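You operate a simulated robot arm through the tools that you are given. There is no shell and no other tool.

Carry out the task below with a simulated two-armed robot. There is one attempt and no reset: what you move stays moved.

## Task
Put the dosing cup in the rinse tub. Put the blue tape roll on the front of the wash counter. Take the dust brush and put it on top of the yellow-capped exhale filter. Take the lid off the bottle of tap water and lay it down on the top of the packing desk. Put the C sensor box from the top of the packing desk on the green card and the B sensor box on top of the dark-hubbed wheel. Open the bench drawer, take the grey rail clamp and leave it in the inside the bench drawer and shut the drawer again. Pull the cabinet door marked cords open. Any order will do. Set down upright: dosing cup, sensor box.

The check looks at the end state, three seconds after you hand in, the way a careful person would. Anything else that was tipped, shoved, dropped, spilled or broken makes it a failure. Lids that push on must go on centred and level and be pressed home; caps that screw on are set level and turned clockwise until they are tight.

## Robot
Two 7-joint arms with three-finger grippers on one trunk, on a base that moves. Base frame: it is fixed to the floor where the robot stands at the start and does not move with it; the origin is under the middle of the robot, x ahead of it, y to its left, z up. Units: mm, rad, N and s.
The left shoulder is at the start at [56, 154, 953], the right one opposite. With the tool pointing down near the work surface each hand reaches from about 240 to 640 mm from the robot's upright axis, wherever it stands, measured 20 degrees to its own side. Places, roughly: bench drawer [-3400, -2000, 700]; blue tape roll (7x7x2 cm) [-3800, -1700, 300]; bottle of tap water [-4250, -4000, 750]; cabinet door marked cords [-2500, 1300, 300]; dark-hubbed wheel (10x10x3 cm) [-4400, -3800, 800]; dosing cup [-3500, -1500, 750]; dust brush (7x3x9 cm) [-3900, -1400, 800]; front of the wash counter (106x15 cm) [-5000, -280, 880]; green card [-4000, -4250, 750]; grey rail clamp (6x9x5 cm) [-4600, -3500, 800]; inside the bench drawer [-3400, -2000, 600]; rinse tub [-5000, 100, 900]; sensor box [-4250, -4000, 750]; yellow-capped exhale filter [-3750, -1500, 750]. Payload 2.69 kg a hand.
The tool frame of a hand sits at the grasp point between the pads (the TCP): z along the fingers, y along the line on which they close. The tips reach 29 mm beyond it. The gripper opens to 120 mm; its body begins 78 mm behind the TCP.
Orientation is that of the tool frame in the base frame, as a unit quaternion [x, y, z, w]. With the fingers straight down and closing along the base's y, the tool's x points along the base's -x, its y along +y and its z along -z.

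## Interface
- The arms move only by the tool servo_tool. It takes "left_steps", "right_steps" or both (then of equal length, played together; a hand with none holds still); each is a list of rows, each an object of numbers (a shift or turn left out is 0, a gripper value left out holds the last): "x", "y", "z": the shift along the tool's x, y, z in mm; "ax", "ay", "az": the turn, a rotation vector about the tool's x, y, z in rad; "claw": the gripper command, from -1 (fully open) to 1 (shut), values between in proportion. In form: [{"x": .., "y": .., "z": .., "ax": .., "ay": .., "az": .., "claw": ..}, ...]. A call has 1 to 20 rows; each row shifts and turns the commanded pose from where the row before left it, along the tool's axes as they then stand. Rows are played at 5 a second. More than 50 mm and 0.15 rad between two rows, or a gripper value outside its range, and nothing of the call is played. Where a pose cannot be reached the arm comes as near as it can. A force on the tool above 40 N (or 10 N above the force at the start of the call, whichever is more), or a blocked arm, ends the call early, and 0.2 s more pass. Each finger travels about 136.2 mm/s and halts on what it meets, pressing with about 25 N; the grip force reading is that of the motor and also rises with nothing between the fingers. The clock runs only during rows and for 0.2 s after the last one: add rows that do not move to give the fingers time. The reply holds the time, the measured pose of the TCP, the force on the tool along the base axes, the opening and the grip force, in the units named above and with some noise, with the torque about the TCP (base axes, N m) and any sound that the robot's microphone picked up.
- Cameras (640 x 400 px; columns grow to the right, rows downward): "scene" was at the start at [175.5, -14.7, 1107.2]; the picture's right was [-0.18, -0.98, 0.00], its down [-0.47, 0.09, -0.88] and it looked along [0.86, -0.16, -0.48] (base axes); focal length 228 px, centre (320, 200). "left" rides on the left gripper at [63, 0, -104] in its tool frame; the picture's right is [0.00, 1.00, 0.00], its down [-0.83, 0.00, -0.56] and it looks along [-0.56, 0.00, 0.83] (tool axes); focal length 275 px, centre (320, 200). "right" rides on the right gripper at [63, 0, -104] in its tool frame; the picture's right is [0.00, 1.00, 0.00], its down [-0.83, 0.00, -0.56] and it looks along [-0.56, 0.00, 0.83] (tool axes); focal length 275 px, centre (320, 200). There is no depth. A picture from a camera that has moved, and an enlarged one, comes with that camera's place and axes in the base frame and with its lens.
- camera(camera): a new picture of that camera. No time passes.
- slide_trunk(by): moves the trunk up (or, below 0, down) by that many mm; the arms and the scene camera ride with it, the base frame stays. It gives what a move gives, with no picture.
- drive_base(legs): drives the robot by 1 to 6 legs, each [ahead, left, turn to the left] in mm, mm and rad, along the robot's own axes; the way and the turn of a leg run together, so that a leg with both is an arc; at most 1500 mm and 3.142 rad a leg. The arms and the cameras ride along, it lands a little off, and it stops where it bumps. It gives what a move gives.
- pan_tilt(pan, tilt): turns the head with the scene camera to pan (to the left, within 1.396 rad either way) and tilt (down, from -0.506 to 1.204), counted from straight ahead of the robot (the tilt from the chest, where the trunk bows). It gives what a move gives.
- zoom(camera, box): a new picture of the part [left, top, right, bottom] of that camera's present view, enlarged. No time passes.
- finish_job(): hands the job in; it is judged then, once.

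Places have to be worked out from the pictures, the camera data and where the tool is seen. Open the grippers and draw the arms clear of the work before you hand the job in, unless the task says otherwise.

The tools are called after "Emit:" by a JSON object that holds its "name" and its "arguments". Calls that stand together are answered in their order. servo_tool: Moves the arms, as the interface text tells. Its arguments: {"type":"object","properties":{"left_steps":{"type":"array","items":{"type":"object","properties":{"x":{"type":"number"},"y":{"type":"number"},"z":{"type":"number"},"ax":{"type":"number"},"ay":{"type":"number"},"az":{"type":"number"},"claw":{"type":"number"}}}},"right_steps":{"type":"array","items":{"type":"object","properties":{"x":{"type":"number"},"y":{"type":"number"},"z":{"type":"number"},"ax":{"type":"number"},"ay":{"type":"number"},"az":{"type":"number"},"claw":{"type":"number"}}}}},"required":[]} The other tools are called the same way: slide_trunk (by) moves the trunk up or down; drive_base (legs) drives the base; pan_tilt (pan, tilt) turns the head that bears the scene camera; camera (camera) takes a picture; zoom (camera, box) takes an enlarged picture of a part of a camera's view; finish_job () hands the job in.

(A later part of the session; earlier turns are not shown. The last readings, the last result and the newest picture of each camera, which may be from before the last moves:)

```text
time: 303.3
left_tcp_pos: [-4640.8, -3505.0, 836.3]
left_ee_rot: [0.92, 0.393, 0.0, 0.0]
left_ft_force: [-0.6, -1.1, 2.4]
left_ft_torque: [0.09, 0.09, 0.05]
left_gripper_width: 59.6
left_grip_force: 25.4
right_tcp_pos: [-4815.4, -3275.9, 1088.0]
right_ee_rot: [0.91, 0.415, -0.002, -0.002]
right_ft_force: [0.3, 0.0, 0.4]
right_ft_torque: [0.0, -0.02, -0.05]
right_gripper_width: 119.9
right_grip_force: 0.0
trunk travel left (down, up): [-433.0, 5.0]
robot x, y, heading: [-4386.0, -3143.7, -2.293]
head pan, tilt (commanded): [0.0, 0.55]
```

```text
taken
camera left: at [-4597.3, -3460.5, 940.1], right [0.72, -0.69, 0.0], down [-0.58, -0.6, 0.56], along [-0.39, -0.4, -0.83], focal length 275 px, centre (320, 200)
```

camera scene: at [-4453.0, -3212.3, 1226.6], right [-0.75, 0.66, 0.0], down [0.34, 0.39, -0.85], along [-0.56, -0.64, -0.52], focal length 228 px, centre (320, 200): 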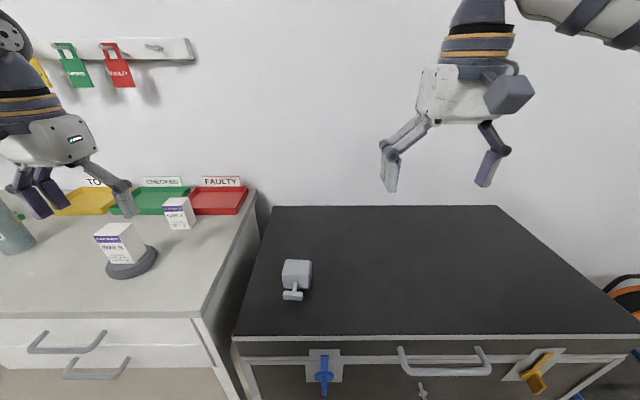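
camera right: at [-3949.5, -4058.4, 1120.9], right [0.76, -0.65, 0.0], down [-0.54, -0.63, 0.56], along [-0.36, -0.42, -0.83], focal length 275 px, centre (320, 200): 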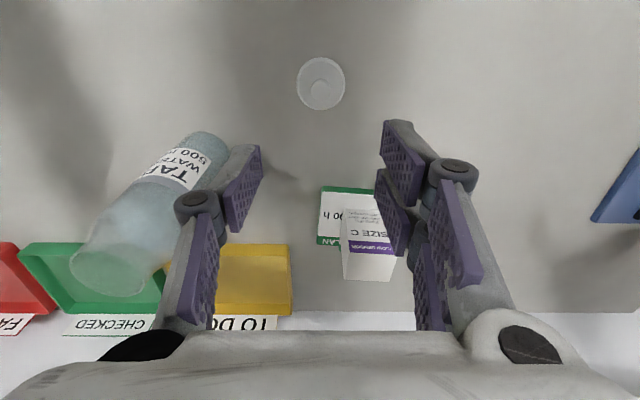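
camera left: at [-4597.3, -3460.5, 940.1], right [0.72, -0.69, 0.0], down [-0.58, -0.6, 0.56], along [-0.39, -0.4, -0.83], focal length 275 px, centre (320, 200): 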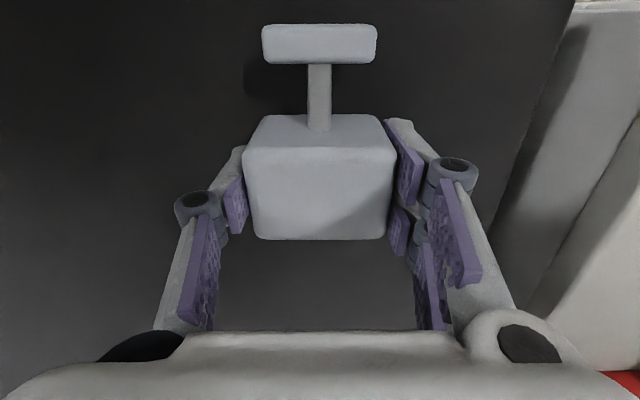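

The clamp is gripped (59.6 mm). I lift it, back off from the chest, and turn about to face the bench.

Emit:
{"name": "servo_tool", "arguments": {"left_steps": [{"z": -40}, {"z": -40}, {"z": -40}, {"z": -40}, {}]}}

Emit:
{"name": "drive_base", "arguments": {"legs": [[-420, 0, 0], [0, 0, 3.142]]}}

Emit:
{"name": "pan_tilt", "arguments": {"pan": 0.0, "tilt": 0.55}}

Emit:
{"name": "camera", "arguments": {"camera": "scene"}}

```text
time: 304.5
left_tcp_pos: [-4640.7, -3505.5, 997.3]
left_ee_rot: [0.919, 0.393, 0.0, 0.001]
left_ft_force: [0.3, -0.5, -0.8]
left_ft_torque: [0.02, -0.03, 0.01]
left_gripper_width: 59.8
left_grip_force: 25.3
right_tcp_pos: [-4816.2, -3277.5, 1087.6]
right_ee_rot: [0.91, 0.415, -0.001, -0.002]
right_ft_force: [-0.7, -0.1, -0.4]
right_ft_torque: [0.01, 0.01, -0.05]
right_gripper_width: 120.0
right_grip_force: 0.0
trunk travel left (down, up): [-433.0, 5.0]
robot x, y, heading: [-4388.8, -3143.1, -2.291]
head pan, tilt (commanded): [0.0, 0.55]
```

```text
refused: 3.142 is not a number from -3.14159 to 3.14159
```

```text
time: 305.1
left_tcp_pos: [-4640.9, -3504.9, 996.5]
left_ee_rot: [0.919, 0.394, -0.001, 0.001]
left_ft_force: [0.2, -0.7, -1.5]
left_ft_torque: [-0.02, -0.03, 0.0]
left_gripper_width: 59.5
left_grip_force: 24.8
right_tcp_pos: [-4815.9, -3277.0, 1087.3]
right_ee_rot: [0.91, 0.415, -0.002, -0.002]
right_ft_force: [0.1, 0.3, -0.3]
right_ft_torque: [0.0, 0.02, 0.0]
right_gripper_width: 120.1
right_grip_force: 0.0
trunk travel left (down, up): [-433.0, 5.0]
robot x, y, heading: [-4389.4, -3141.8, -2.291]
head pan, tilt (commanded): [0.0, 0.55]
```

```text
taken
camera scene: at [-4452.8, -3212.0, 1226.6], right [-0.75, 0.66, 0.0], down [0.34, 0.39, -0.85], along [-0.56, -0.64, -0.52], focal length 228 px, centre (320, 200)
```

scene: 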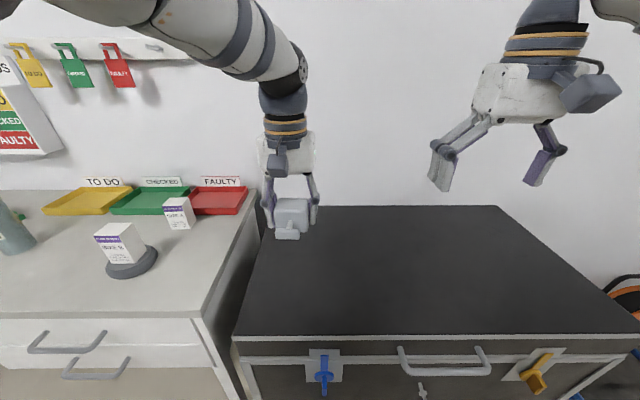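

The clamp is lifted; the turn was slightly over the limit, so I repeat with 3.14.

Emit:
{"name": "drive_base", "arguments": {"legs": [[-450, 0, 0], [0, 0, 3.14]]}}

Emit:
{"name": "camera", "arguments": {"camera": "scene"}}

```text
time: 315.2
left_tcp_pos: [-3848.1, -2431.7, 997.3]
left_ee_rot: [-0.404, 0.915, 0.0, 0.001]
left_ft_force: [-0.9, -0.6, -1.7]
left_ft_torque: [0.01, -0.03, 0.04]
left_gripper_width: 59.6
left_grip_force: 25.6
right_tcp_pos: [-3667.2, -2655.7, 1087.6]
right_ee_rot: [-0.426, 0.905, -0.001, 0.001]
right_ft_force: [0.2, -0.4, 0.3]
right_ft_torque: [0.01, 0.01, 0.0]
right_gripper_width: 120.1
right_grip_force: 0.1
trunk travel left (down, up): [-433.0, 5.0]
robot x, y, heading: [-4093.7, -2801.5, 0.875]
head pan, tilt (commanded): [0.0, 0.55]
```

```text
taken
camera scene: at [-4029.1, -2725.1, 1226.6], right [0.77, -0.64, 0.0], down [-0.33, -0.4, -0.85], along [0.55, 0.65, -0.52], focal length 228 px, centre (320, 200)
```

scene: 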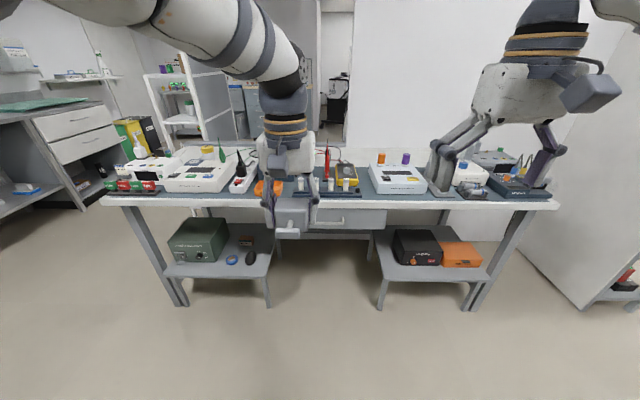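

The bench is ahead; the drawer handle triangulates to about (-3447,-2173,620). I straighten the heading, approach a bit, and move the left hand (with clamp) aside.

Emit:
{"name": "servo_tool", "arguments": {"left_steps": [{"y": 40}, {"y": 40}, {"y": 40}, {"y": 30}, {"x": 40}, {}]}}

Emit:
{"name": "drive_base", "arguments": {"legs": [[330, 40, -0.025]]}}

Emit:
{"name": "pan_tilt", "arguments": {"pan": 0.0, "tilt": 0.65}}

Emit:
{"name": "camera", "arguments": {"camera": "scene"}}

```text
time: 316.6
left_tcp_pos: [-3985.2, -2358.2, 995.8]
left_ee_rot: [-0.405, 0.915, 0.0, 0.0]
left_ft_force: [0.9, -0.9, -1.9]
left_ft_torque: [0.01, 0.0, 0.01]
left_gripper_width: 59.7
left_grip_force: 25.5
right_tcp_pos: [-3666.2, -2653.3, 1087.8]
right_ee_rot: [-0.426, 0.905, -0.001, 0.001]
right_ft_force: [0.0, 1.0, -0.4]
right_ft_torque: [0.02, 0.0, 0.0]
right_gripper_width: 120.0
right_grip_force: 0.0
trunk travel left (down, up): [-433.0, 5.0]
robot x, y, heading: [-4091.9, -2802.8, 0.873]
head pan, tilt (commanded): [0.0, 0.55]
```

```text
time: 318.8
left_tcp_pos: [-3789.5, -2084.9, 996.0]
left_ee_rot: [-0.393, 0.92, 0.0, 0.002]
left_ft_force: [1.3, 0.7, -2.8]
left_ft_torque: [-0.01, -0.01, 0.01]
left_gripper_width: 59.6
left_grip_force: 25.1
right_tcp_pos: [-3479.5, -2390.1, 1088.0]
right_ee_rot: [-0.414, 0.91, -0.001, 0.002]
right_ft_force: [-0.8, 0.1, -0.4]
right_ft_torque: [0.0, -0.01, 0.03]
right_gripper_width: 120.1
right_grip_force: 0.0
trunk travel left (down, up): [-433.0, 5.0]
robot x, y, heading: [-3905.6, -2523.5, 0.847]
head pan, tilt (commanded): [0.0, 0.55]
```

```text
time: 319.5
left_tcp_pos: [-3788.4, -2086.7, 996.9]
left_ee_rot: [-0.392, 0.92, 0.0, 0.0]
left_ft_force: [0.1, 0.4, -1.6]
left_ft_torque: [0.0, -0.02, 0.03]
left_gripper_width: 59.7
left_grip_force: 24.6
right_tcp_pos: [-3478.8, -2389.4, 1087.6]
right_ee_rot: [-0.415, 0.91, -0.001, 0.002]
right_ft_force: [0.3, 0.9, 0.4]
right_ft_torque: [-0.01, -0.02, -0.03]
right_gripper_width: 119.9
right_grip_force: 0.0
trunk travel left (down, up): [-433.0, 5.0]
robot x, y, heading: [-3910.2, -2528.3, 0.848]
head pan, tilt (commanded): [0.0, 0.649]
```

```text
taken
camera scene: at [-3845.2, -2452.7, 1217.8], right [0.75, -0.66, 0.0], down [-0.4, -0.45, -0.8], along [0.53, 0.6, -0.6], focal length 228 px, centre (320, 200)
```

scene: 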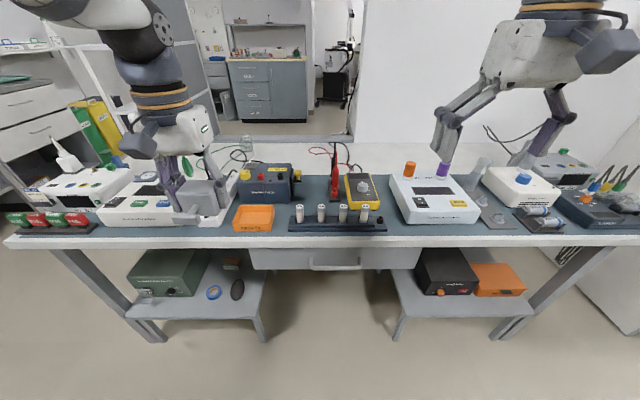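

I zoom on the drawer and its handle.

Emit:
{"name": "zoom", "arguments": {"camera": "scene", "box": [230, 225, 440, 290]}}

```text
3.05 times, centred on (335, 258) of scene
camera zoom: at [-3845.2, -2452.7, 1217.8], right [0.75, -0.66, 0.0], down [-0.4, -0.45, -0.8], along [0.53, 0.6, -0.6], focal length 694 px, centre (274, 25)
```

zoom: 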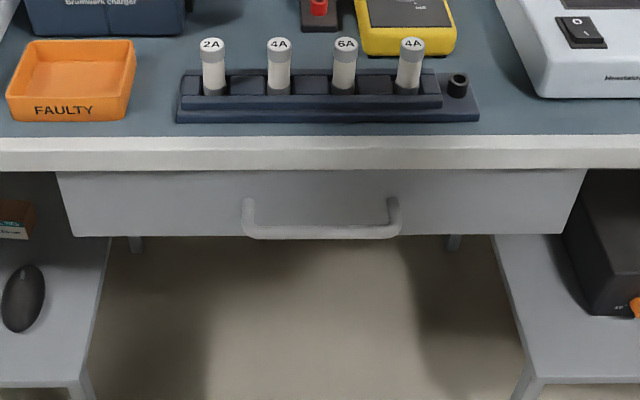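

Handle bar centre ≈ (-3534,-2169,653), 515 ahead, 45 right; drawer face about 37 mm behind it. I back off a little, lower the trunk, and prepare the right hand fingers-forward.

Emit:
{"name": "drive_base", "arguments": {"legs": [[-180, 0, 0]]}}

Emit:
{"name": "slide_trunk", "arguments": {"by": -250}}

Emit:
{"name": "camera", "arguments": {"camera": "scene"}}

```text
time: 321.0
left_tcp_pos: [-3907.1, -2219.4, 995.7]
left_ee_rot: [-0.392, 0.92, 0.001, 0.001]
left_ft_force: [-0.7, -0.9, -2.0]
left_ft_torque: [0.03, -0.03, 0.0]
left_gripper_width: 59.3
left_grip_force: 24.6
right_tcp_pos: [-3598.3, -2524.0, 1087.8]
right_ee_rot: [-0.414, 0.91, -0.002, 0.001]
right_ft_force: [0.0, 0.4, 0.2]
right_ft_torque: [0.03, -0.05, -0.01]
right_gripper_width: 119.7
right_grip_force: 0.1
trunk travel left (down, up): [-433.0, 5.0]
robot x, y, heading: [-4024.0, -2664.1, 0.854]
head pan, tilt (commanded): [0.0, 0.649]
```

```text
time: 323.6
left_tcp_pos: [-3912.8, -2224.8, 579.4]
left_ee_rot: [-0.384, 0.897, -0.096, -0.199]
left_ft_force: [0.3, 0.3, -1.9]
left_ft_torque: [0.0, -0.02, 0.02]
left_gripper_width: 59.6
left_grip_force: 25.5
right_tcp_pos: [-3597.7, -2525.5, 837.1]
right_ee_rot: [-0.414, 0.91, -0.001, 0.002]
right_ft_force: [0.2, 0.3, 0.1]
right_ft_torque: [-0.01, 0.0, -0.02]
right_gripper_width: 119.8
right_grip_force: 0.0
trunk travel left (down, up): [-183.0, 255.0]
robot x, y, heading: [-4027.9, -2661.1, 0.849]
head pan, tilt (commanded): [0.0, 0.649]
```

```text
taken
camera scene: at [-3887.1, -2500.3, 949.7], right [0.75, -0.66, 0.0], down [-0.4, -0.45, -0.8], along [0.53, 0.6, -0.6], focal length 228 px, centre (320, 200)
```

scene: 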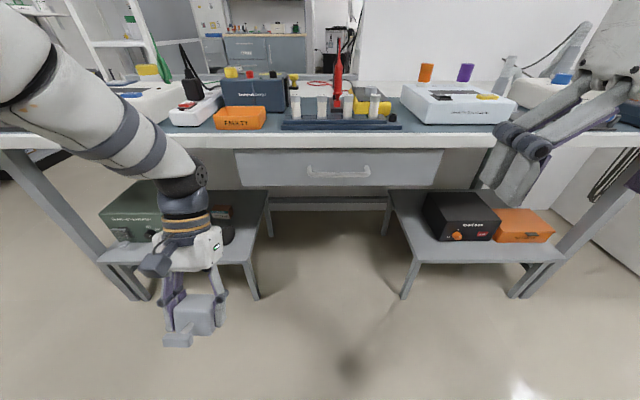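

The trunk move let the left hand sag and tilt. I straighten it and raise it again.

Emit:
{"name": "servo_tool", "arguments": {"left_steps": [{"ay": -0.148}, {"ay": -0.148}, {"ay": -0.148}, {"z": -40}, {"z": -40}, {"z": -40}, {"z": -40}, {}]}}

Emit:
{"name": "camera", "arguments": {"camera": "scene"}}

```text
time: 325.4
left_tcp_pos: [-3914.7, -2222.5, 737.4]
left_ee_rot: [-0.394, 0.919, -0.008, 0.004]
left_ft_force: [0.4, 0.2, -2.2]
left_ft_torque: [-0.01, 0.0, -0.02]
left_gripper_width: 59.2
left_grip_force: 25.2
right_tcp_pos: [-3596.4, -2525.1, 838.3]
right_ee_rot: [-0.415, 0.91, 0.0, 0.002]
right_ft_force: [-1.0, 0.2, -0.3]
right_ft_torque: [-0.03, 0.0, 0.01]
right_gripper_width: 119.8
right_grip_force: 0.0
trunk travel left (down, up): [-183.0, 255.0]
robot x, y, heading: [-4026.3, -2662.6, 0.851]
head pan, tilt (commanded): [0.0, 0.649]
```

```text
taken
camera scene: at [-3887.0, -2500.2, 949.6], right [0.75, -0.66, 0.0], down [-0.4, -0.45, -0.8], along [0.53, 0.6, -0.6], focal length 228 px, centre (320, 200)
```

scene: 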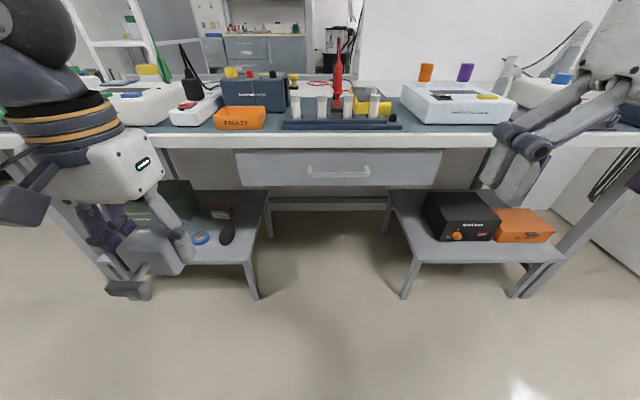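

Left hand is upright again. Now the right hand: move to the central place and pitch its fingers forward.

Emit:
{"name": "servo_tool", "arguments": {"right_steps": [{"x": -38, "y": 30}, {"x": -38, "y": 30}, {"x": -37, "y": 29}, {"ay": -0.1428}, {"ay": -0.1428}, {"ay": -0.1428}, {"ay": -0.1428}, {"ay": -0.1428}, {"ay": -0.1428}, {"ay": -0.1428}, {"ay": -0.1428}, {"ay": -0.1428}, {"ay": -0.1428}, {"ay": -0.1428}, {}]}}

Emit:
{"name": "camera", "arguments": {"camera": "scene"}}

```text
time: 328.6
left_tcp_pos: [-3914.5, -2223.2, 738.8]
left_ee_rot: [-0.395, 0.919, -0.008, 0.004]
left_ft_force: [-0.2, -0.3, -1.1]
left_ft_torque: [0.0, -0.02, -0.01]
left_gripper_width: 59.5
left_grip_force: 25.1
right_tcp_pos: [-3583.5, -2366.2, 841.2]
right_ee_rot: [-0.293, 0.643, 0.293, 0.644]
right_ft_force: [-0.6, 0.1, 0.4]
right_ft_torque: [0.0, -0.02, 0.0]
right_gripper_width: 119.9
right_grip_force: 0.1
right hand out of reach, approached as far as the arm can: row 13, 14
trunk travel left (down, up): [-183.0, 255.0]
robot x, y, heading: [-4024.0, -2659.5, 0.85]
head pan, tilt (commanded): [0.0, 0.649]
```

```text
taken
camera scene: at [-3887.0, -2500.2, 949.6], right [0.75, -0.66, 0.0], down [-0.4, -0.45, -0.8], along [0.53, 0.6, -0.6], focal length 228 px, centre (320, 200)
```

scene: 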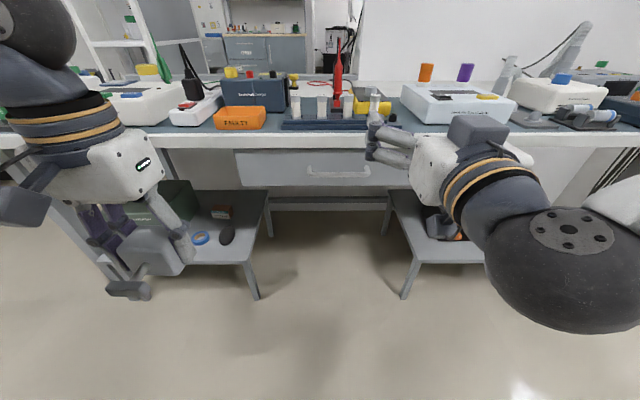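

Fingers point forward. I lower to the handle's height and in line with it, then roll the hand so the fingers close vertically.

Emit:
{"name": "servo_tool", "arguments": {"right_steps": [{"x": 37, "y": 18}, {"x": 37, "y": 18}, {"x": 37, "y": 18}, {"x": 37, "y": 18}, {"x": 38, "y": 20}, {"az": 0.1428}, {"az": 0.1428}, {"az": 0.1428}, {"az": 0.1428}, {"az": 0.1428}, {"az": 0.1428}, {"az": 0.1428}, {"az": 0.1428}, {"az": 0.1428}, {"az": 0.1428}, {"az": 0.1428}, {"claw": 0.0}, {}]}}

Emit:
{"name": "camera", "arguments": {"camera": "scene"}}

Emit:
{"name": "camera", "arguments": {"camera": "right"}}

```text
time: 332.4
left_tcp_pos: [-3913.1, -2223.2, 738.0]
left_ee_rot: [-0.395, 0.919, -0.007, 0.005]
left_ft_force: [0.6, 0.3, -1.5]
left_ft_torque: [0.04, -0.05, 0.01]
left_gripper_width: 59.6
left_grip_force: 25.0
right_tcp_pos: [-3653.0, -2304.0, 655.5]
right_ee_rot: [0.247, 0.661, 0.663, 0.248]
right_ft_force: [0.7, 0.0, 0.6]
right_ft_torque: [0.03, -0.01, 0.01]
right_gripper_width: 59.9
right_grip_force: 0.1
trunk travel left (down, up): [-183.0, 255.0]
robot x, y, heading: [-4023.4, -2660.5, 0.85]
head pan, tilt (commanded): [0.0, 0.649]
```

```text
taken
camera scene: at [-3887.0, -2500.2, 949.6], right [0.75, -0.66, 0.0], down [-0.4, -0.45, -0.8], along [0.53, 0.6, -0.6], focal length 228 px, centre (320, 200)
```

scene: 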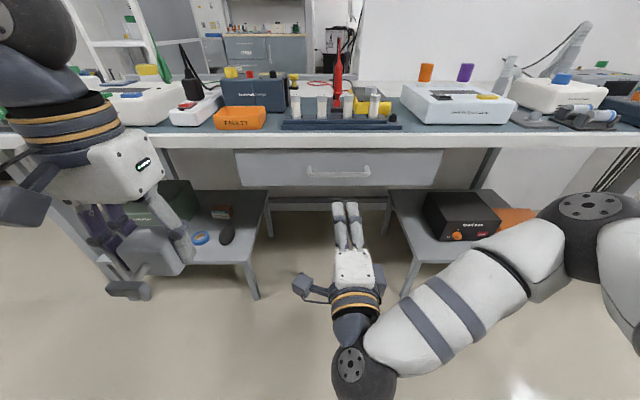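

```text
taken
camera right: at [-3768.3, -2342.3, 654.8], right [-0.01, 0.0, 1.0], down [0.26, -0.96, 0.01], along [0.96, 0.26, 0.01], focal length 275 px, centre (320, 200)
```

right: 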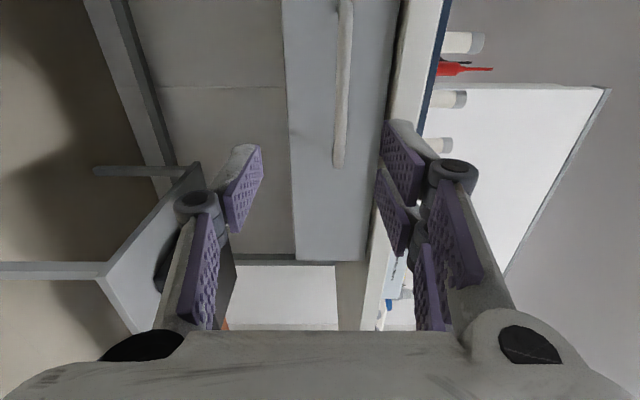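

The hand camera shows the bar about 24 mm higher than estimated (z≈679) and ~165 mm ahead. I raise the hand and drive 90 mm ahead, then recheck.

Emit:
{"name": "servo_tool", "arguments": {"right_steps": [{"y": 23}, {}]}}

Emit:
{"name": "drive_base", "arguments": {"legs": [[90, 0, 0]]}}

Emit:
{"name": "camera", "arguments": {"camera": "right"}}

Emit:
{"name": "camera", "arguments": {"camera": "scene"}}

```text
time: 333.0
left_tcp_pos: [-3913.6, -2223.8, 736.8]
left_ee_rot: [-0.395, 0.919, -0.008, 0.004]
left_ft_force: [-0.2, -0.6, -2.3]
left_ft_torque: [0.03, 0.0, -0.01]
left_gripper_width: 59.9
left_grip_force: 24.9
right_tcp_pos: [-3653.5, -2303.9, 678.4]
right_ee_rot: [0.245, 0.663, 0.663, 0.248]
right_ft_force: [0.2, -0.4, 1.2]
right_ft_torque: [-0.01, -0.02, -0.01]
right_gripper_width: 60.1
right_grip_force: 0.0
trunk travel left (down, up): [-183.0, 255.0]
robot x, y, heading: [-4022.6, -2662.1, 0.851]
head pan, tilt (commanded): [0.0, 0.649]
```

```text
time: 334.1
left_tcp_pos: [-3854.9, -2157.5, 737.4]
left_ee_rot: [-0.395, 0.919, -0.009, 0.003]
left_ft_force: [0.8, -0.1, -1.7]
left_ft_torque: [-0.01, -0.01, 0.01]
left_gripper_width: 59.6
left_grip_force: 24.8
right_tcp_pos: [-3594.0, -2237.3, 677.3]
right_ee_rot: [0.247, 0.662, 0.662, 0.249]
right_ft_force: [-0.2, -0.8, 0.2]
right_ft_torque: [0.0, 0.01, 0.0]
right_gripper_width: 59.8
right_grip_force: 0.0
trunk travel left (down, up): [-183.0, 255.0]
robot x, y, heading: [-3968.0, -2595.3, 0.851]
head pan, tilt (commanded): [0.0, 0.649]
```

```text
taken
camera right: at [-3709.6, -2275.1, 677.9], right [-0.01, 0.0, 1.0], down [0.26, -0.96, 0.01], along [0.96, 0.26, 0.01], focal length 275 px, centre (320, 200)
```

right: 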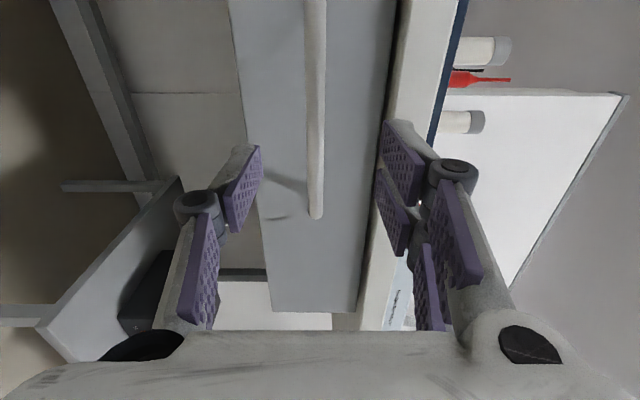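

```text
taken
camera scene: at [-3828.1, -2433.4, 949.5], right [0.75, -0.66, 0.0], down [-0.4, -0.45, -0.8], along [0.53, 0.6, -0.6], focal length 228 px, centre (320, 200)
```

scene: 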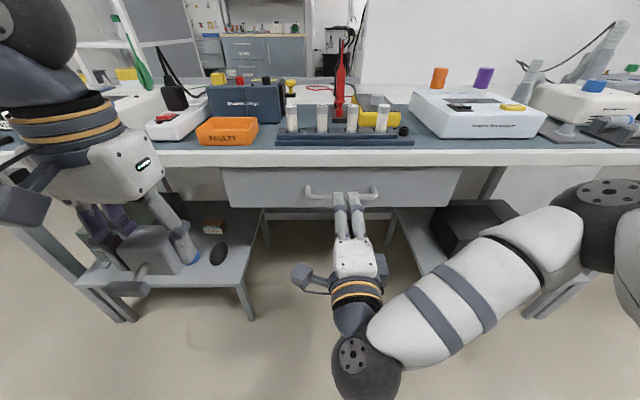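

The bar is centred in height, ~71 mm ahead. I narrow the opening to 40 mm, lower 5 mm to stay clear of the table edge, and advance to the bar.

Emit:
{"name": "servo_tool", "arguments": {"right_steps": [{"claw": 0.33, "y": -5}, {"z": 25}, {"z": 25}, {}]}}

Emit:
{"name": "camera", "arguments": {"camera": "right"}}

```text
time: 335.1
left_tcp_pos: [-3854.6, -2155.7, 736.7]
left_ee_rot: [-0.394, 0.919, -0.007, 0.004]
left_ft_force: [0.0, -0.1, -1.6]
left_ft_torque: [-0.01, 0.01, -0.02]
left_gripper_width: 59.8
left_grip_force: 25.3
right_tcp_pos: [-3559.3, -2198.4, 673.5]
right_ee_rot: [0.246, 0.662, 0.662, 0.249]
right_ft_force: [0.1, -0.3, 0.8]
right_ft_torque: [0.02, -0.03, 0.01]
right_gripper_width: 40.2
right_grip_force: 0.0
trunk travel left (down, up): [-183.0, 255.0]
robot x, y, heading: [-3964.7, -2591.3, 0.847]
head pan, tilt (commanded): [0.0, 0.649]
```

```text
taken
camera right: at [-3676.2, -2237.1, 673.6], right [-0.01, 0.0, 1.0], down [0.26, -0.96, 0.01], along [0.96, 0.26, 0.01], focal length 275 px, centre (320, 200)
```

right: 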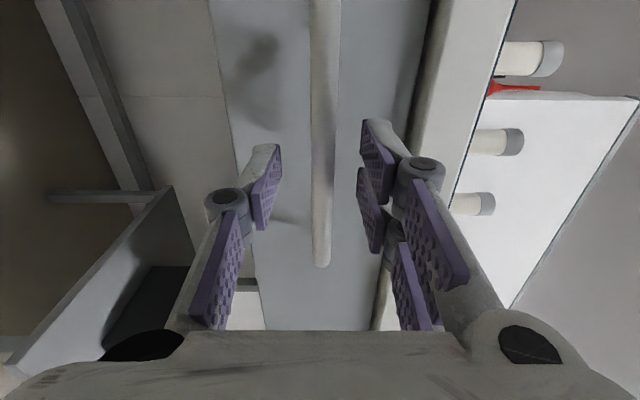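

About 18 mm to go. I advance 14 mm and close on the bar.

Emit:
{"name": "servo_tool", "arguments": {"right_steps": [{"z": 8}, {"z": 6}, {"claw": 0.6}, {"claw": 0.9}, {}, {}, {}]}}

Emit:
{"name": "camera", "arguments": {"camera": "right"}}

```text
time: 336.7
left_tcp_pos: [-3855.2, -2157.3, 738.3]
left_ee_rot: [-0.395, 0.919, -0.008, 0.004]
left_ft_force: [0.7, -0.2, -1.3]
left_ft_torque: [0.03, 0.01, -0.01]
left_gripper_width: 59.9
left_grip_force: 24.6
right_tcp_pos: [-3553.0, -2188.5, 675.1]
right_ee_rot: [0.246, 0.661, 0.664, 0.25]
right_ft_force: [1.5, 0.1, 12.5]
right_ft_torque: [0.21, 0.14, -0.22]
right_gripper_width: 10.7
right_grip_force: 38.2
trunk travel left (down, up): [-183.0, 255.0]
robot x, y, heading: [-3968.5, -2594.0, 0.848]
head pan, tilt (commanded): [0.0, 0.649]
```

```text
taken
camera right: at [-3667.4, -2226.8, 674.7], right [-0.01, 0.0, 1.0], down [0.26, -0.97, 0.0], along [0.97, 0.26, 0.01], focal length 275 px, centre (320, 200)
```

right: 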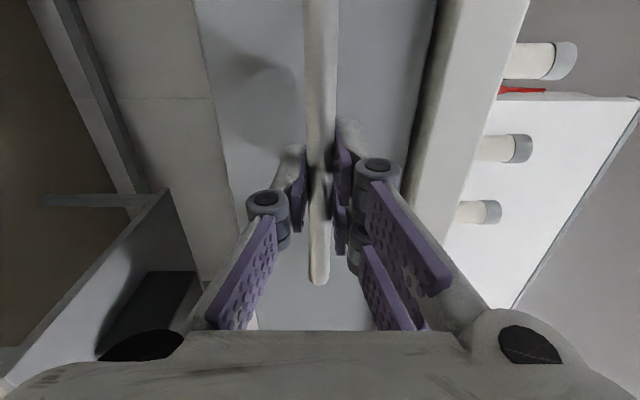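

The bar is gripped. I pull 40 mm with the arm first.

Emit:
{"name": "servo_tool", "arguments": {"right_steps": [{"z": -8}, {"z": -8}, {"z": -8}, {"z": -8}, {"z": -8}, {}]}}

Emit:
{"name": "camera", "arguments": {"camera": "scene"}}

```text
time: 338.1
left_tcp_pos: [-3855.0, -2156.8, 737.9]
left_ee_rot: [-0.394, 0.919, -0.008, 0.005]
left_ft_force: [0.1, 0.5, -1.4]
left_ft_torque: [-0.01, -0.01, 0.0]
left_gripper_width: 59.8
left_grip_force: 25.3
right_tcp_pos: [-3579.1, -2221.1, 675.4]
right_ee_rot: [0.246, 0.661, 0.663, 0.25]
right_ft_force: [2.0, -0.5, 22.4]
right_ft_torque: [0.27, 0.1, 0.51]
right_gripper_width: 10.8
right_grip_force: 37.8
trunk travel left (down, up): [-183.0, 255.0]
robot x, y, heading: [-3966.0, -2592.8, 0.849]
head pan, tilt (commanded): [0.0, 0.649]
```

```text
taken
camera scene: at [-3828.9, -2434.5, 950.0], right [0.75, -0.66, 0.0], down [-0.4, -0.45, -0.8], along [0.53, 0.6, -0.6], focal length 228 px, centre (320, 200)
```

scene: 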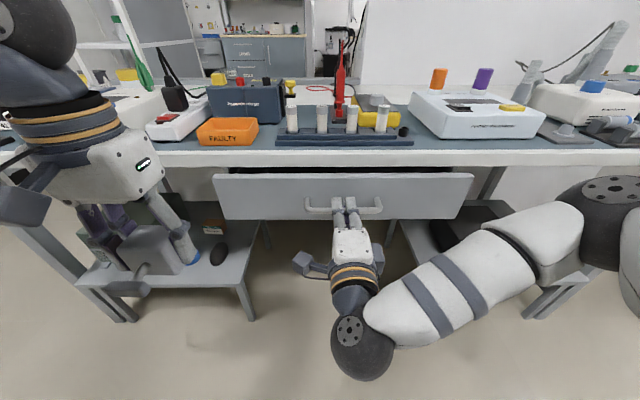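

The drawer is coming out. I relieve the vertical load and pull further by backing the base.

Emit:
{"name": "servo_tool", "arguments": {"right_steps": [{"y": 1.5}, {}]}}

Emit:
{"name": "drive_base", "arguments": {"legs": [[-130, 0, 0]]}}

Emit:
{"name": "camera", "arguments": {"camera": "scene"}}

```text
time: 338.7
left_tcp_pos: [-3855.5, -2156.6, 737.5]
left_ee_rot: [-0.394, 0.919, -0.008, 0.004]
left_ft_force: [-0.9, -0.1, -1.7]
left_ft_torque: [0.03, -0.04, -0.04]
left_gripper_width: 59.6
left_grip_force: 25.1
right_tcp_pos: [-3578.3, -2220.0, 675.0]
right_ee_rot: [0.246, 0.662, 0.663, 0.249]
right_ft_force: [-0.2, -2.1, 14.8]
right_ft_torque: [0.31, 0.21, -0.32]
right_gripper_width: 10.9
right_grip_force: 37.9
trunk travel left (down, up): [-183.0, 255.0]
robot x, y, heading: [-3964.5, -2595.8, 0.849]
head pan, tilt (commanded): [0.0, 0.649]
```

```text
time: 339.9
left_tcp_pos: [-3942.0, -2254.8, 738.2]
left_ee_rot: [-0.394, 0.919, -0.008, 0.003]
left_ft_force: [-0.3, -1.8, -2.0]
left_ft_torque: [0.0, 0.0, 0.0]
left_gripper_width: 59.4
left_grip_force: 24.8
right_tcp_pos: [-3664.1, -2318.1, 675.0]
right_ee_rot: [0.247, 0.662, 0.662, 0.25]
right_ft_force: [9.0, -8.1, 10.1]
right_ft_torque: [0.21, 0.16, 0.33]
right_gripper_width: 10.7
right_grip_force: 38.2
trunk travel left (down, up): [-183.0, 255.0]
robot x, y, heading: [-4051.9, -2691.5, 0.851]
head pan, tilt (commanded): [0.0, 0.649]
```

```text
taken
camera scene: at [-3913.4, -2531.5, 949.7], right [0.75, -0.66, 0.0], down [-0.4, -0.45, -0.8], along [0.53, 0.6, -0.6], focal length 228 px, centre (320, 200)
```

scene: 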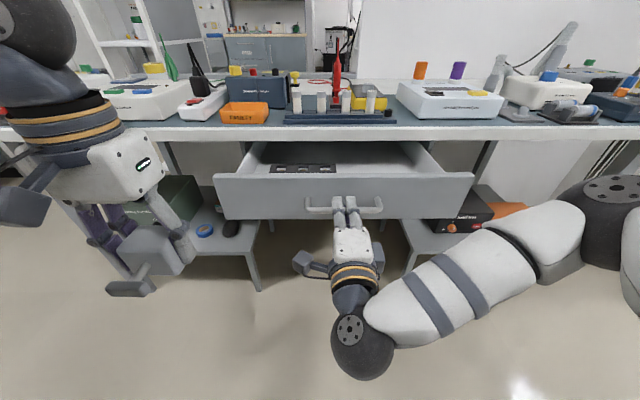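

The drawer is ~170 mm open; there is a dark insert at the back left. I pull another 50 mm for room.

Emit:
{"name": "drive_base", "arguments": {"legs": [[-50, 0, 0]]}}

Emit:
{"name": "zoom", "arguments": {"camera": "scene", "box": [200, 120, 480, 240]}}

```text
time: 340.9
left_tcp_pos: [-3972.9, -2291.2, 737.8]
left_ee_rot: [-0.394, 0.919, -0.008, 0.004]
left_ft_force: [0.4, -0.1, -1.3]
left_ft_torque: [0.01, -0.01, 0.01]
left_gripper_width: 59.4
left_grip_force: 24.9
right_tcp_pos: [-3695.7, -2354.6, 674.4]
right_ee_rot: [0.247, 0.661, 0.663, 0.249]
right_ft_force: [3.6, -5.8, 3.4]
right_ft_torque: [0.21, 0.19, -0.66]
right_gripper_width: 10.9
right_grip_force: 38.0
trunk travel left (down, up): [-183.0, 255.0]
robot x, y, heading: [-4085.4, -2726.8, 0.85]
head pan, tilt (commanded): [0.0, 0.649]
```

```text
2.29 times, centred on (340, 180) of scene
camera zoom: at [-3946.3, -2568.5, 949.7], right [0.75, -0.66, 0.0], down [-0.4, -0.45, -0.8], along [0.53, 0.6, -0.6], focal length 520 px, centre (274, 246)
```

zoom: 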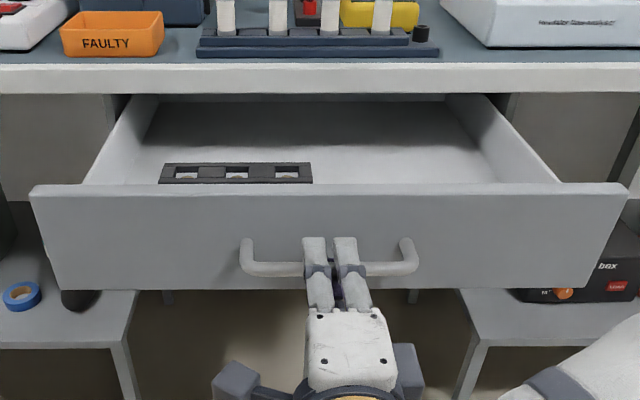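

Drawer open ~220 mm, free space on the right inside. I release the handle, draw back, roll and raise the right hand.

Emit:
{"name": "servo_tool", "arguments": {"right_steps": [{"claw": 0.4}, {"claw": 0.3}, {}, {"z": -30}, {"z": -40}, {"az": -0.1428}, {"az": -0.1428}, {"az": -0.1428}, {"az": -0.1428}, {"az": -0.1428}, {"az": -0.1428}, {"az": -0.1428}, {"az": -0.1428}, {"az": -0.1428}, {"az": -0.1428}, {"az": -0.1428}, {}]}}

Emit:
{"name": "camera", "arguments": {"camera": "scene"}}

```text
time: 344.5
left_tcp_pos: [-3973.7, -2291.6, 737.7]
left_ee_rot: [-0.395, 0.919, -0.009, 0.004]
left_ft_force: [-0.5, -1.0, -1.3]
left_ft_torque: [-0.02, 0.01, 0.04]
left_gripper_width: 59.6
left_grip_force: 24.8
right_tcp_pos: [-3741.9, -2407.1, 674.1]
right_ee_rot: [-0.294, 0.642, 0.29, 0.646]
right_ft_force: [-0.3, 0.8, -0.9]
right_ft_torque: [0.01, 0.02, -0.01]
right_gripper_width: 42.2
right_grip_force: 0.0
trunk travel left (down, up): [-183.0, 255.0]
robot x, y, heading: [-4088.8, -2725.6, 0.853]
head pan, tilt (commanded): [0.0, 0.649]
```

```text
taken
camera scene: at [-3946.5, -2568.0, 949.6], right [0.75, -0.66, 0.0], down [-0.4, -0.45, -0.8], along [0.53, 0.6, -0.6], focal length 228 px, centre (320, 200)
```

scene: 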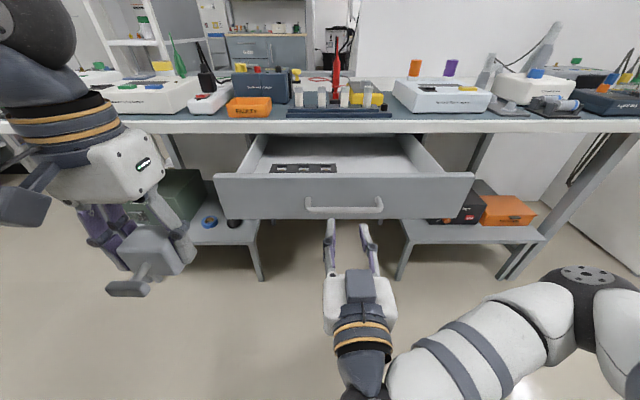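

Next I raise the right hand above the drawer, to the central place, and pitch it down.

Emit:
{"name": "servo_tool", "arguments": {"right_steps": [{"x": -42, "y": -23}, {"x": -42, "y": -23}, {"x": -42, "y": -23}, {"x": -42, "y": -23}, {"z": 24}, {"z": 24}, {"ay": 0.1428}, {"ay": 0.1428}, {"ay": 0.1428}, {"ay": 0.1428}, {"ay": 0.1428}, {"ay": 0.1428}, {"ay": 0.1428}, {"ay": 0.1428}, {"ay": 0.1428}, {"ay": 0.1428}, {"ay": 0.1428}, {}]}}

Emit:
{"name": "servo_tool", "arguments": {"right_steps": [{"x": 40, "y": -20}, {"x": 40, "y": -20}, {"x": 40, "y": -20}, {"x": 40, "y": -20}, {}]}}

Emit:
{"name": "camera", "arguments": {"camera": "scene"}}

```text
time: 348.3
left_tcp_pos: [-3974.4, -2290.8, 738.4]
left_ee_rot: [-0.395, 0.919, -0.008, 0.005]
left_ft_force: [-0.6, 0.1, -2.3]
left_ft_torque: [0.01, -0.02, -0.01]
left_gripper_width: 59.7
left_grip_force: 25.1
right_tcp_pos: [-3636.3, -2391.1, 839.2]
right_ee_rot: [-0.414, 0.91, -0.001, 0.0]
right_ft_force: [0.7, 0.3, 0.3]
right_ft_torque: [0.01, 0.01, 0.0]
right_gripper_width: 42.2
right_grip_force: 0.1
right hand out of reach, approached as far as the arm can: row 2, 3, 4
trunk travel left (down, up): [-183.0, 255.0]
robot x, y, heading: [-4085.4, -2728.4, 0.85]
head pan, tilt (commanded): [0.0, 0.649]
```

```text
time: 349.5
left_tcp_pos: [-3974.9, -2291.0, 737.4]
left_ee_rot: [-0.395, 0.919, -0.008, 0.004]
left_ft_force: [-0.1, -0.2, -2.0]
left_ft_torque: [0.0, 0.0, -0.02]
left_gripper_width: 59.6
left_grip_force: 24.6
right_tcp_pos: [-3680.7, -2564.0, 842.0]
right_ee_rot: [-0.413, 0.911, -0.002, 0.001]
right_ft_force: [0.2, 0.6, 0.0]
right_ft_torque: [0.0, 0.01, 0.01]
right_gripper_width: 42.1
right_grip_force: 0.1
trunk travel left (down, up): [-183.0, 255.0]
robot x, y, heading: [-4086.8, -2726.8, 0.846]
head pan, tilt (commanded): [0.0, 0.649]
```

```text
taken
camera scene: at [-3946.5, -2568.0, 949.6], right [0.75, -0.66, 0.0], down [-0.4, -0.45, -0.8], along [0.53, 0.6, -0.6], focal length 228 px, centre (320, 200)
```

scene: 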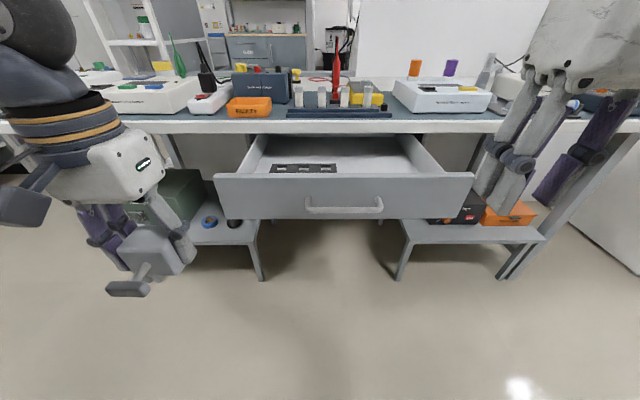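

I raise the clamp above drawer-rim height, then shift the base right 250 and ahead 190 so the left hand can reach the free right half of the drawer.

Emit:
{"name": "servo_tool", "arguments": {"left_steps": [{"z": -40}, {"z": -40}, {"z": -30}, {}]}}

Emit:
{"name": "drive_base", "arguments": {"legs": [[0, -250, 0], [190, 0, 0]]}}

Emit:
{"name": "pan_tilt", "arguments": {"pan": 0.2, "tilt": 0.9}}

Emit:
{"name": "camera", "arguments": {"camera": "scene"}}

Emit:
{"name": "camera", "arguments": {"camera": "left"}}

```text
time: 350.5
left_tcp_pos: [-3974.5, -2289.3, 849.1]
left_ee_rot: [-0.395, 0.918, -0.008, 0.004]
left_ft_force: [0.6, 0.0, -1.4]
left_ft_torque: [0.0, -0.04, 0.0]
left_gripper_width: 59.7
left_grip_force: 24.8
right_tcp_pos: [-3681.3, -2563.0, 841.6]
right_ee_rot: [-0.413, 0.911, -0.001, 0.002]
right_ft_force: [0.3, 1.3, -0.4]
right_ft_torque: [-0.01, 0.0, -0.02]
right_gripper_width: 42.1
right_grip_force: 0.1
trunk travel left (down, up): [-183.0, 255.0]
robot x, y, heading: [-4086.1, -2730.4, 0.846]
head pan, tilt (commanded): [0.0, 0.649]
```

```text
time: 354.1
left_tcp_pos: [-3664.4, -2311.5, 847.9]
left_ee_rot: [-0.395, 0.919, -0.009, 0.005]
left_ft_force: [0.4, 0.3, -1.5]
left_ft_torque: [0.01, -0.01, -0.02]
left_gripper_width: 59.7
left_grip_force: 25.4
right_tcp_pos: [-3368.6, -2584.8, 841.5]
right_ee_rot: [-0.413, 0.911, -0.001, 0.002]
right_ft_force: [-0.4, -0.1, -0.1]
right_ft_torque: [0.0, 0.0, -0.02]
right_gripper_width: 41.8
right_grip_force: 0.0
trunk travel left (down, up): [-183.0, 255.0]
robot x, y, heading: [-3775.8, -2751.6, 0.853]
head pan, tilt (commanded): [0.0, 0.649]
```

```text
time: 354.9
left_tcp_pos: [-3664.8, -2311.2, 848.5]
left_ee_rot: [-0.394, 0.919, -0.007, 0.004]
left_ft_force: [-0.8, -0.2, -2.2]
left_ft_torque: [0.01, -0.02, -0.02]
left_gripper_width: 59.7
left_grip_force: 24.8
right_tcp_pos: [-3369.1, -2584.1, 841.0]
right_ee_rot: [-0.413, 0.911, -0.001, 0.001]
right_ft_force: [-0.6, 0.3, 0.3]
right_ft_torque: [0.0, -0.01, 0.0]
right_gripper_width: 41.9
right_grip_force: 0.2
trunk travel left (down, up): [-183.0, 255.0]
robot x, y, heading: [-3771.2, -2750.8, 0.847]
head pan, tilt (commanded): [0.201, 0.901]
```

```text
taken
camera scene: at [-3655.0, -2590.0, 929.2], right [0.87, -0.5, 0.0], down [-0.39, -0.68, -0.62], along [0.31, 0.54, -0.78], focal length 228 px, centre (320, 200)
```

scene: 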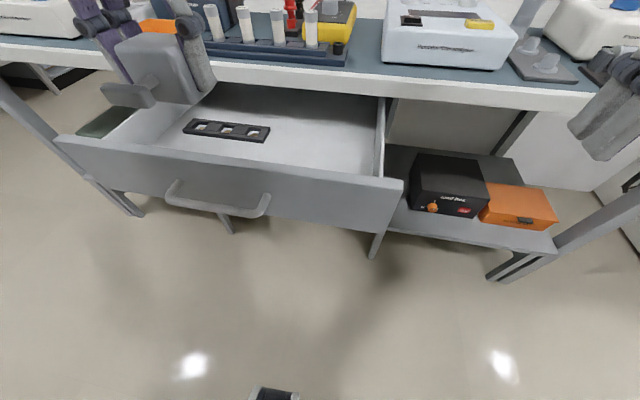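

```text
taken
camera left: at [-3709.1, -2356.8, 951.2], right [-0.72, 0.69, -0.02], down [0.57, 0.61, 0.56], along [0.4, 0.39, -0.83], focal length 275 px, centre (320, 200)
```

left: 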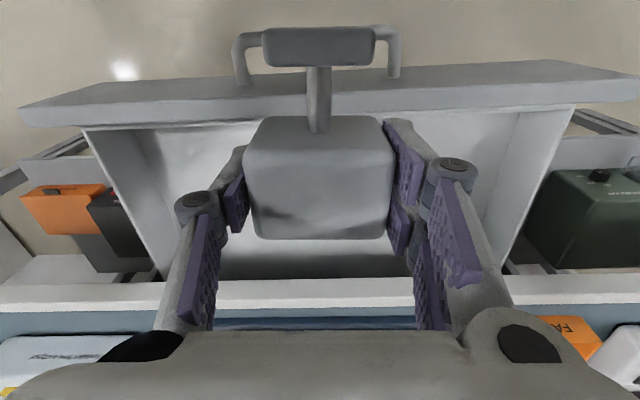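

The tray lies in the left-rear of the drawer (s≈193–369); the right half is free. I move the clamp over the free part.

Emit:
{"name": "servo_tool", "arguments": {"left_steps": [{"x": -28.2, "y": -30}, {"x": -28.2, "y": -30}, {"x": -28.2, "y": -30}, {"x": -28, "y": -30}, {}]}}

Emit:
{"name": "camera", "arguments": {"camera": "scene"}}

Emit:
{"name": "camera", "arguments": {"camera": "left"}}

```text
time: 356.1
left_tcp_pos: [-3499.2, -2311.8, 850.1]
left_ee_rot: [-0.395, 0.919, -0.008, 0.004]
left_ft_force: [0.0, 0.3, -1.7]
left_ft_torque: [0.01, -0.02, -0.01]
left_gripper_width: 59.5
left_grip_force: 25.1
right_tcp_pos: [-3368.9, -2585.2, 841.6]
right_ee_rot: [-0.413, 0.911, -0.001, 0.001]
right_ft_force: [-0.3, -0.2, -0.6]
right_ft_torque: [0.03, 0.03, 0.0]
right_gripper_width: 42.1
right_grip_force: 0.0
trunk travel left (down, up): [-183.0, 255.0]
robot x, y, heading: [-3776.5, -2748.5, 0.849]
head pan, tilt (commanded): [0.201, 0.901]
```

```text
taken
camera scene: at [-3655.1, -2590.0, 929.1], right [0.87, -0.5, 0.0], down [-0.39, -0.68, -0.62], along [0.31, 0.54, -0.78], focal length 228 px, centre (320, 200)
```

scene: 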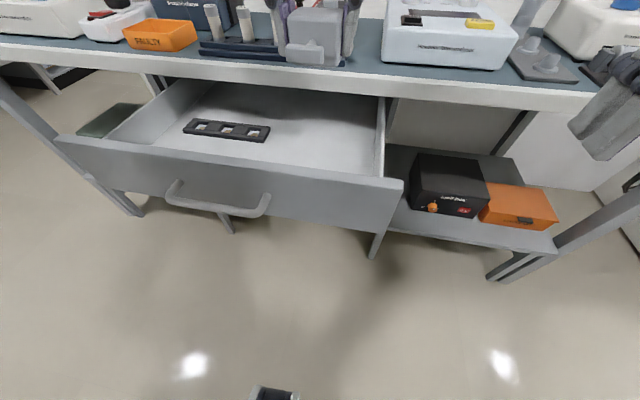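

```text
taken
camera left: at [-3543.9, -2357.7, 953.4], right [-0.72, 0.69, -0.02], down [0.57, 0.61, 0.56], along [0.4, 0.39, -0.83], focal length 275 px, centre (320, 200)
```

left: 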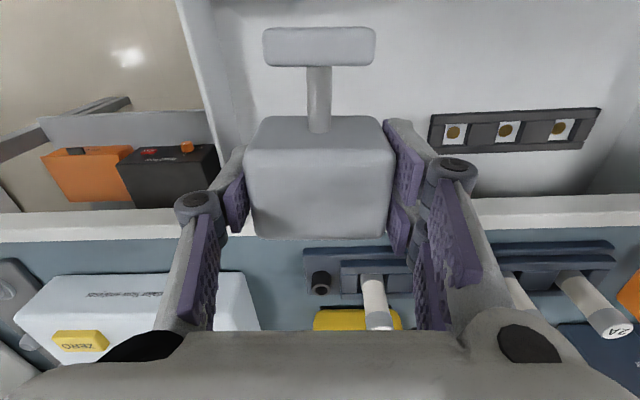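

Position checks out (about 70 mm clear of the table edge, inside the drawer). I shift 8 mm left and lower toward the drawer floor.

Emit:
{"name": "servo_tool", "arguments": {"left_steps": [{"y": 8}, {"z": 40}, {"z": 40}, {"z": 35}, {"z": 25}, {}]}}

Emit:
{"name": "camera", "arguments": {"camera": "scene"}}

Emit:
{"name": "camera", "arguments": {"camera": "left"}}

```text
time: 357.5
left_tcp_pos: [-3503.1, -2309.7, 709.3]
left_ee_rot: [-0.395, 0.919, -0.008, 0.004]
left_ft_force: [-0.3, 0.1, -1.8]
left_ft_torque: [0.0, 0.0, 0.03]
left_gripper_width: 59.6
left_grip_force: 25.2
right_tcp_pos: [-3370.3, -2586.0, 840.3]
right_ee_rot: [-0.414, 0.91, -0.001, 0.001]
right_ft_force: [0.5, -0.5, 0.9]
right_ft_torque: [0.0, 0.0, -0.03]
right_gripper_width: 41.9
right_grip_force: 0.1
trunk travel left (down, up): [-183.0, 255.0]
robot x, y, heading: [-3774.6, -2749.5, 0.85]
head pan, tilt (commanded): [0.201, 0.901]
```

```text
taken
camera scene: at [-3655.1, -2590.0, 929.1], right [0.87, -0.5, 0.0], down [-0.39, -0.68, -0.62], along [0.31, 0.54, -0.78], focal length 228 px, centre (320, 200)
```

scene: 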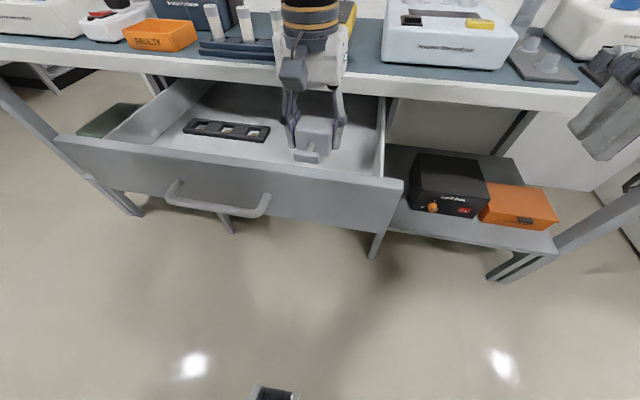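

```text
taken
camera left: at [-3547.7, -2355.0, 813.3], right [-0.72, 0.69, -0.02], down [0.57, 0.61, 0.56], along [0.4, 0.39, -0.83], focal length 275 px, centre (320, 200)
```

left: 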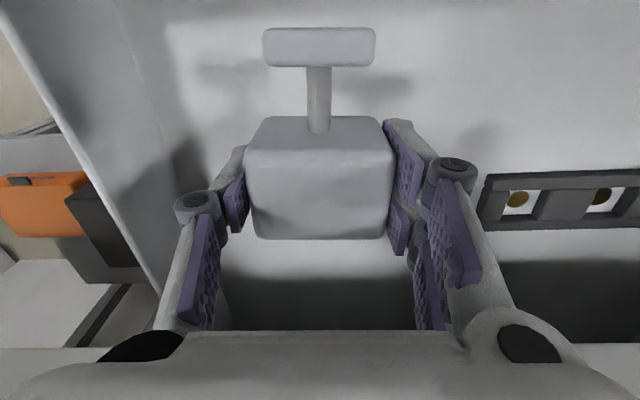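

The clamp is inside the drawer. I continue down in small steps until contact.

Emit:
{"name": "servo_tool", "arguments": {"left_steps": [{"z": 10}, {"z": 5}, {}, {}]}}

Emit:
{"name": "servo_tool", "arguments": {"left_steps": [{"z": 5}, {}, {}]}}

Emit:
{"name": "servo_tool", "arguments": {"left_steps": [{"z": 4}, {}, {}]}}

```text
time: 358.5
left_tcp_pos: [-3503.7, -2309.6, 694.1]
left_ee_rot: [-0.395, 0.919, -0.008, 0.004]
left_ft_force: [-0.5, 0.4, -1.9]
left_ft_torque: [-0.03, 0.0, 0.02]
left_gripper_width: 59.5
left_grip_force: 24.8
right_tcp_pos: [-3368.5, -2586.3, 840.9]
right_ee_rot: [-0.414, 0.91, -0.001, 0.001]
right_ft_force: [0.1, -0.8, 0.2]
right_ft_torque: [-0.02, 0.01, 0.01]
right_gripper_width: 41.8
right_grip_force: 0.0
trunk travel left (down, up): [-183.0, 255.0]
robot x, y, heading: [-3773.0, -2751.3, 0.849]
head pan, tilt (commanded): [0.201, 0.901]
```

```text
time: 359.3
left_tcp_pos: [-3502.1, -2309.9, 688.6]
left_ee_rot: [-0.395, 0.919, -0.008, 0.004]
left_ft_force: [0.1, 0.5, -2.0]
left_ft_torque: [-0.02, 0.05, 0.0]
left_gripper_width: 59.8
left_grip_force: 24.6
right_tcp_pos: [-3370.1, -2585.2, 842.1]
right_ee_rot: [-0.413, 0.911, -0.001, 0.002]
right_ft_force: [-0.2, -0.3, -1.1]
right_ft_torque: [0.02, -0.03, -0.01]
right_gripper_width: 42.1
right_grip_force: 0.1
trunk travel left (down, up): [-183.0, 255.0]
robot x, y, heading: [-3771.7, -2752.6, 0.844]
head pan, tilt (commanded): [0.201, 0.901]
```

```text
time: 360.1
left_tcp_pos: [-3502.3, -2310.0, 684.5]
left_ee_rot: [-0.395, 0.919, -0.007, 0.004]
left_ft_force: [-0.2, -0.2, -2.0]
left_ft_torque: [0.01, 0.01, 0.03]
left_gripper_width: 59.6
left_grip_force: 25.1
right_tcp_pos: [-3368.7, -2585.4, 841.6]
right_ee_rot: [-0.414, 0.91, -0.001, 0.001]
right_ft_force: [-0.7, 0.0, 0.2]
right_ft_torque: [0.03, -0.03, 0.03]
right_gripper_width: 42.0
right_grip_force: 0.1
trunk travel left (down, up): [-183.0, 255.0]
robot x, y, heading: [-3779.0, -2752.8, 0.846]
head pan, tilt (commanded): [0.201, 0.901]
```

Emit:
{"name": "servo_tool", "arguments": {"left_steps": [{"z": 4}, {}, {}]}}

Emit:
{"name": "servo_tool", "arguments": {"left_steps": [{"z": 4}, {}, {}]}}

Emit:
{"name": "servo_tool", "arguments": {"left_steps": [{"z": 3}, {}, {}]}}

Emit:
{"name": "zoom", "arguments": {"camera": "scene", "box": [240, 40, 400, 200]}}

```text
time: 360.9
left_tcp_pos: [-3502.2, -2309.3, 681.6]
left_ee_rot: [-0.395, 0.919, -0.007, 0.005]
left_ft_force: [-0.2, 0.1, -1.6]
left_ft_torque: [-0.02, 0.0, 0.0]
left_gripper_width: 59.8
left_grip_force: 25.2
right_tcp_pos: [-3369.7, -2585.0, 841.5]
right_ee_rot: [-0.413, 0.911, -0.001, 0.002]
right_ft_force: [0.2, -0.4, -0.2]
right_ft_torque: [-0.01, 0.0, 0.01]
right_gripper_width: 42.0
right_grip_force: 0.1
trunk travel left (down, up): [-183.0, 255.0]
robot x, y, heading: [-3774.9, -2749.6, 0.846]
head pan, tilt (commanded): [0.201, 0.901]
```

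```text
time: 361.7
left_tcp_pos: [-3503.2, -2310.2, 676.6]
left_ee_rot: [-0.395, 0.919, -0.008, 0.004]
left_ft_force: [-0.3, -0.3, -2.8]
left_ft_torque: [0.01, 0.05, -0.01]
left_gripper_width: 59.8
left_grip_force: 25.4
right_tcp_pos: [-3370.0, -2585.4, 840.9]
right_ee_rot: [-0.414, 0.91, -0.001, 0.001]
right_ft_force: [0.7, 0.1, -0.4]
right_ft_torque: [-0.03, 0.0, 0.0]
right_gripper_width: 41.8
right_grip_force: 0.0
trunk travel left (down, up): [-183.0, 255.0]
robot x, y, heading: [-3776.7, -2749.9, 0.851]
head pan, tilt (commanded): [0.201, 0.901]
```

```text
time: 362.5
left_tcp_pos: [-3503.3, -2311.3, 675.0]
left_ee_rot: [-0.394, 0.919, -0.008, 0.004]
left_ft_force: [-0.1, 0.0, -1.6]
left_ft_torque: [0.01, 0.02, -0.04]
left_gripper_width: 59.5
left_grip_force: 25.1
right_tcp_pos: [-3369.7, -2585.6, 839.9]
right_ee_rot: [-0.413, 0.911, -0.001, 0.002]
right_ft_force: [0.7, -0.1, 0.1]
right_ft_torque: [0.02, 0.02, 0.0]
right_gripper_width: 42.1
right_grip_force: 0.1
trunk travel left (down, up): [-183.0, 255.0]
robot x, y, heading: [-3771.9, -2749.1, 0.847]
head pan, tilt (commanded): [0.201, 0.901]
```

```text
2.50 times, centred on (320, 120) of scene
camera zoom: at [-3655.0, -2590.0, 929.1], right [0.87, -0.5, 0.0], down [-0.39, -0.68, -0.62], along [0.31, 0.54, -0.78], focal length 569 px, centre (320, 400)
```

zoom: 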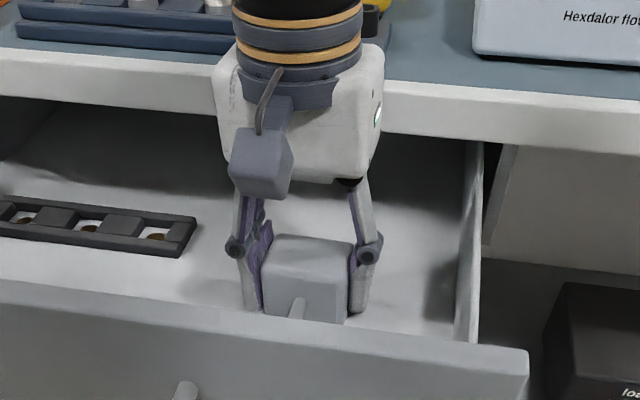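

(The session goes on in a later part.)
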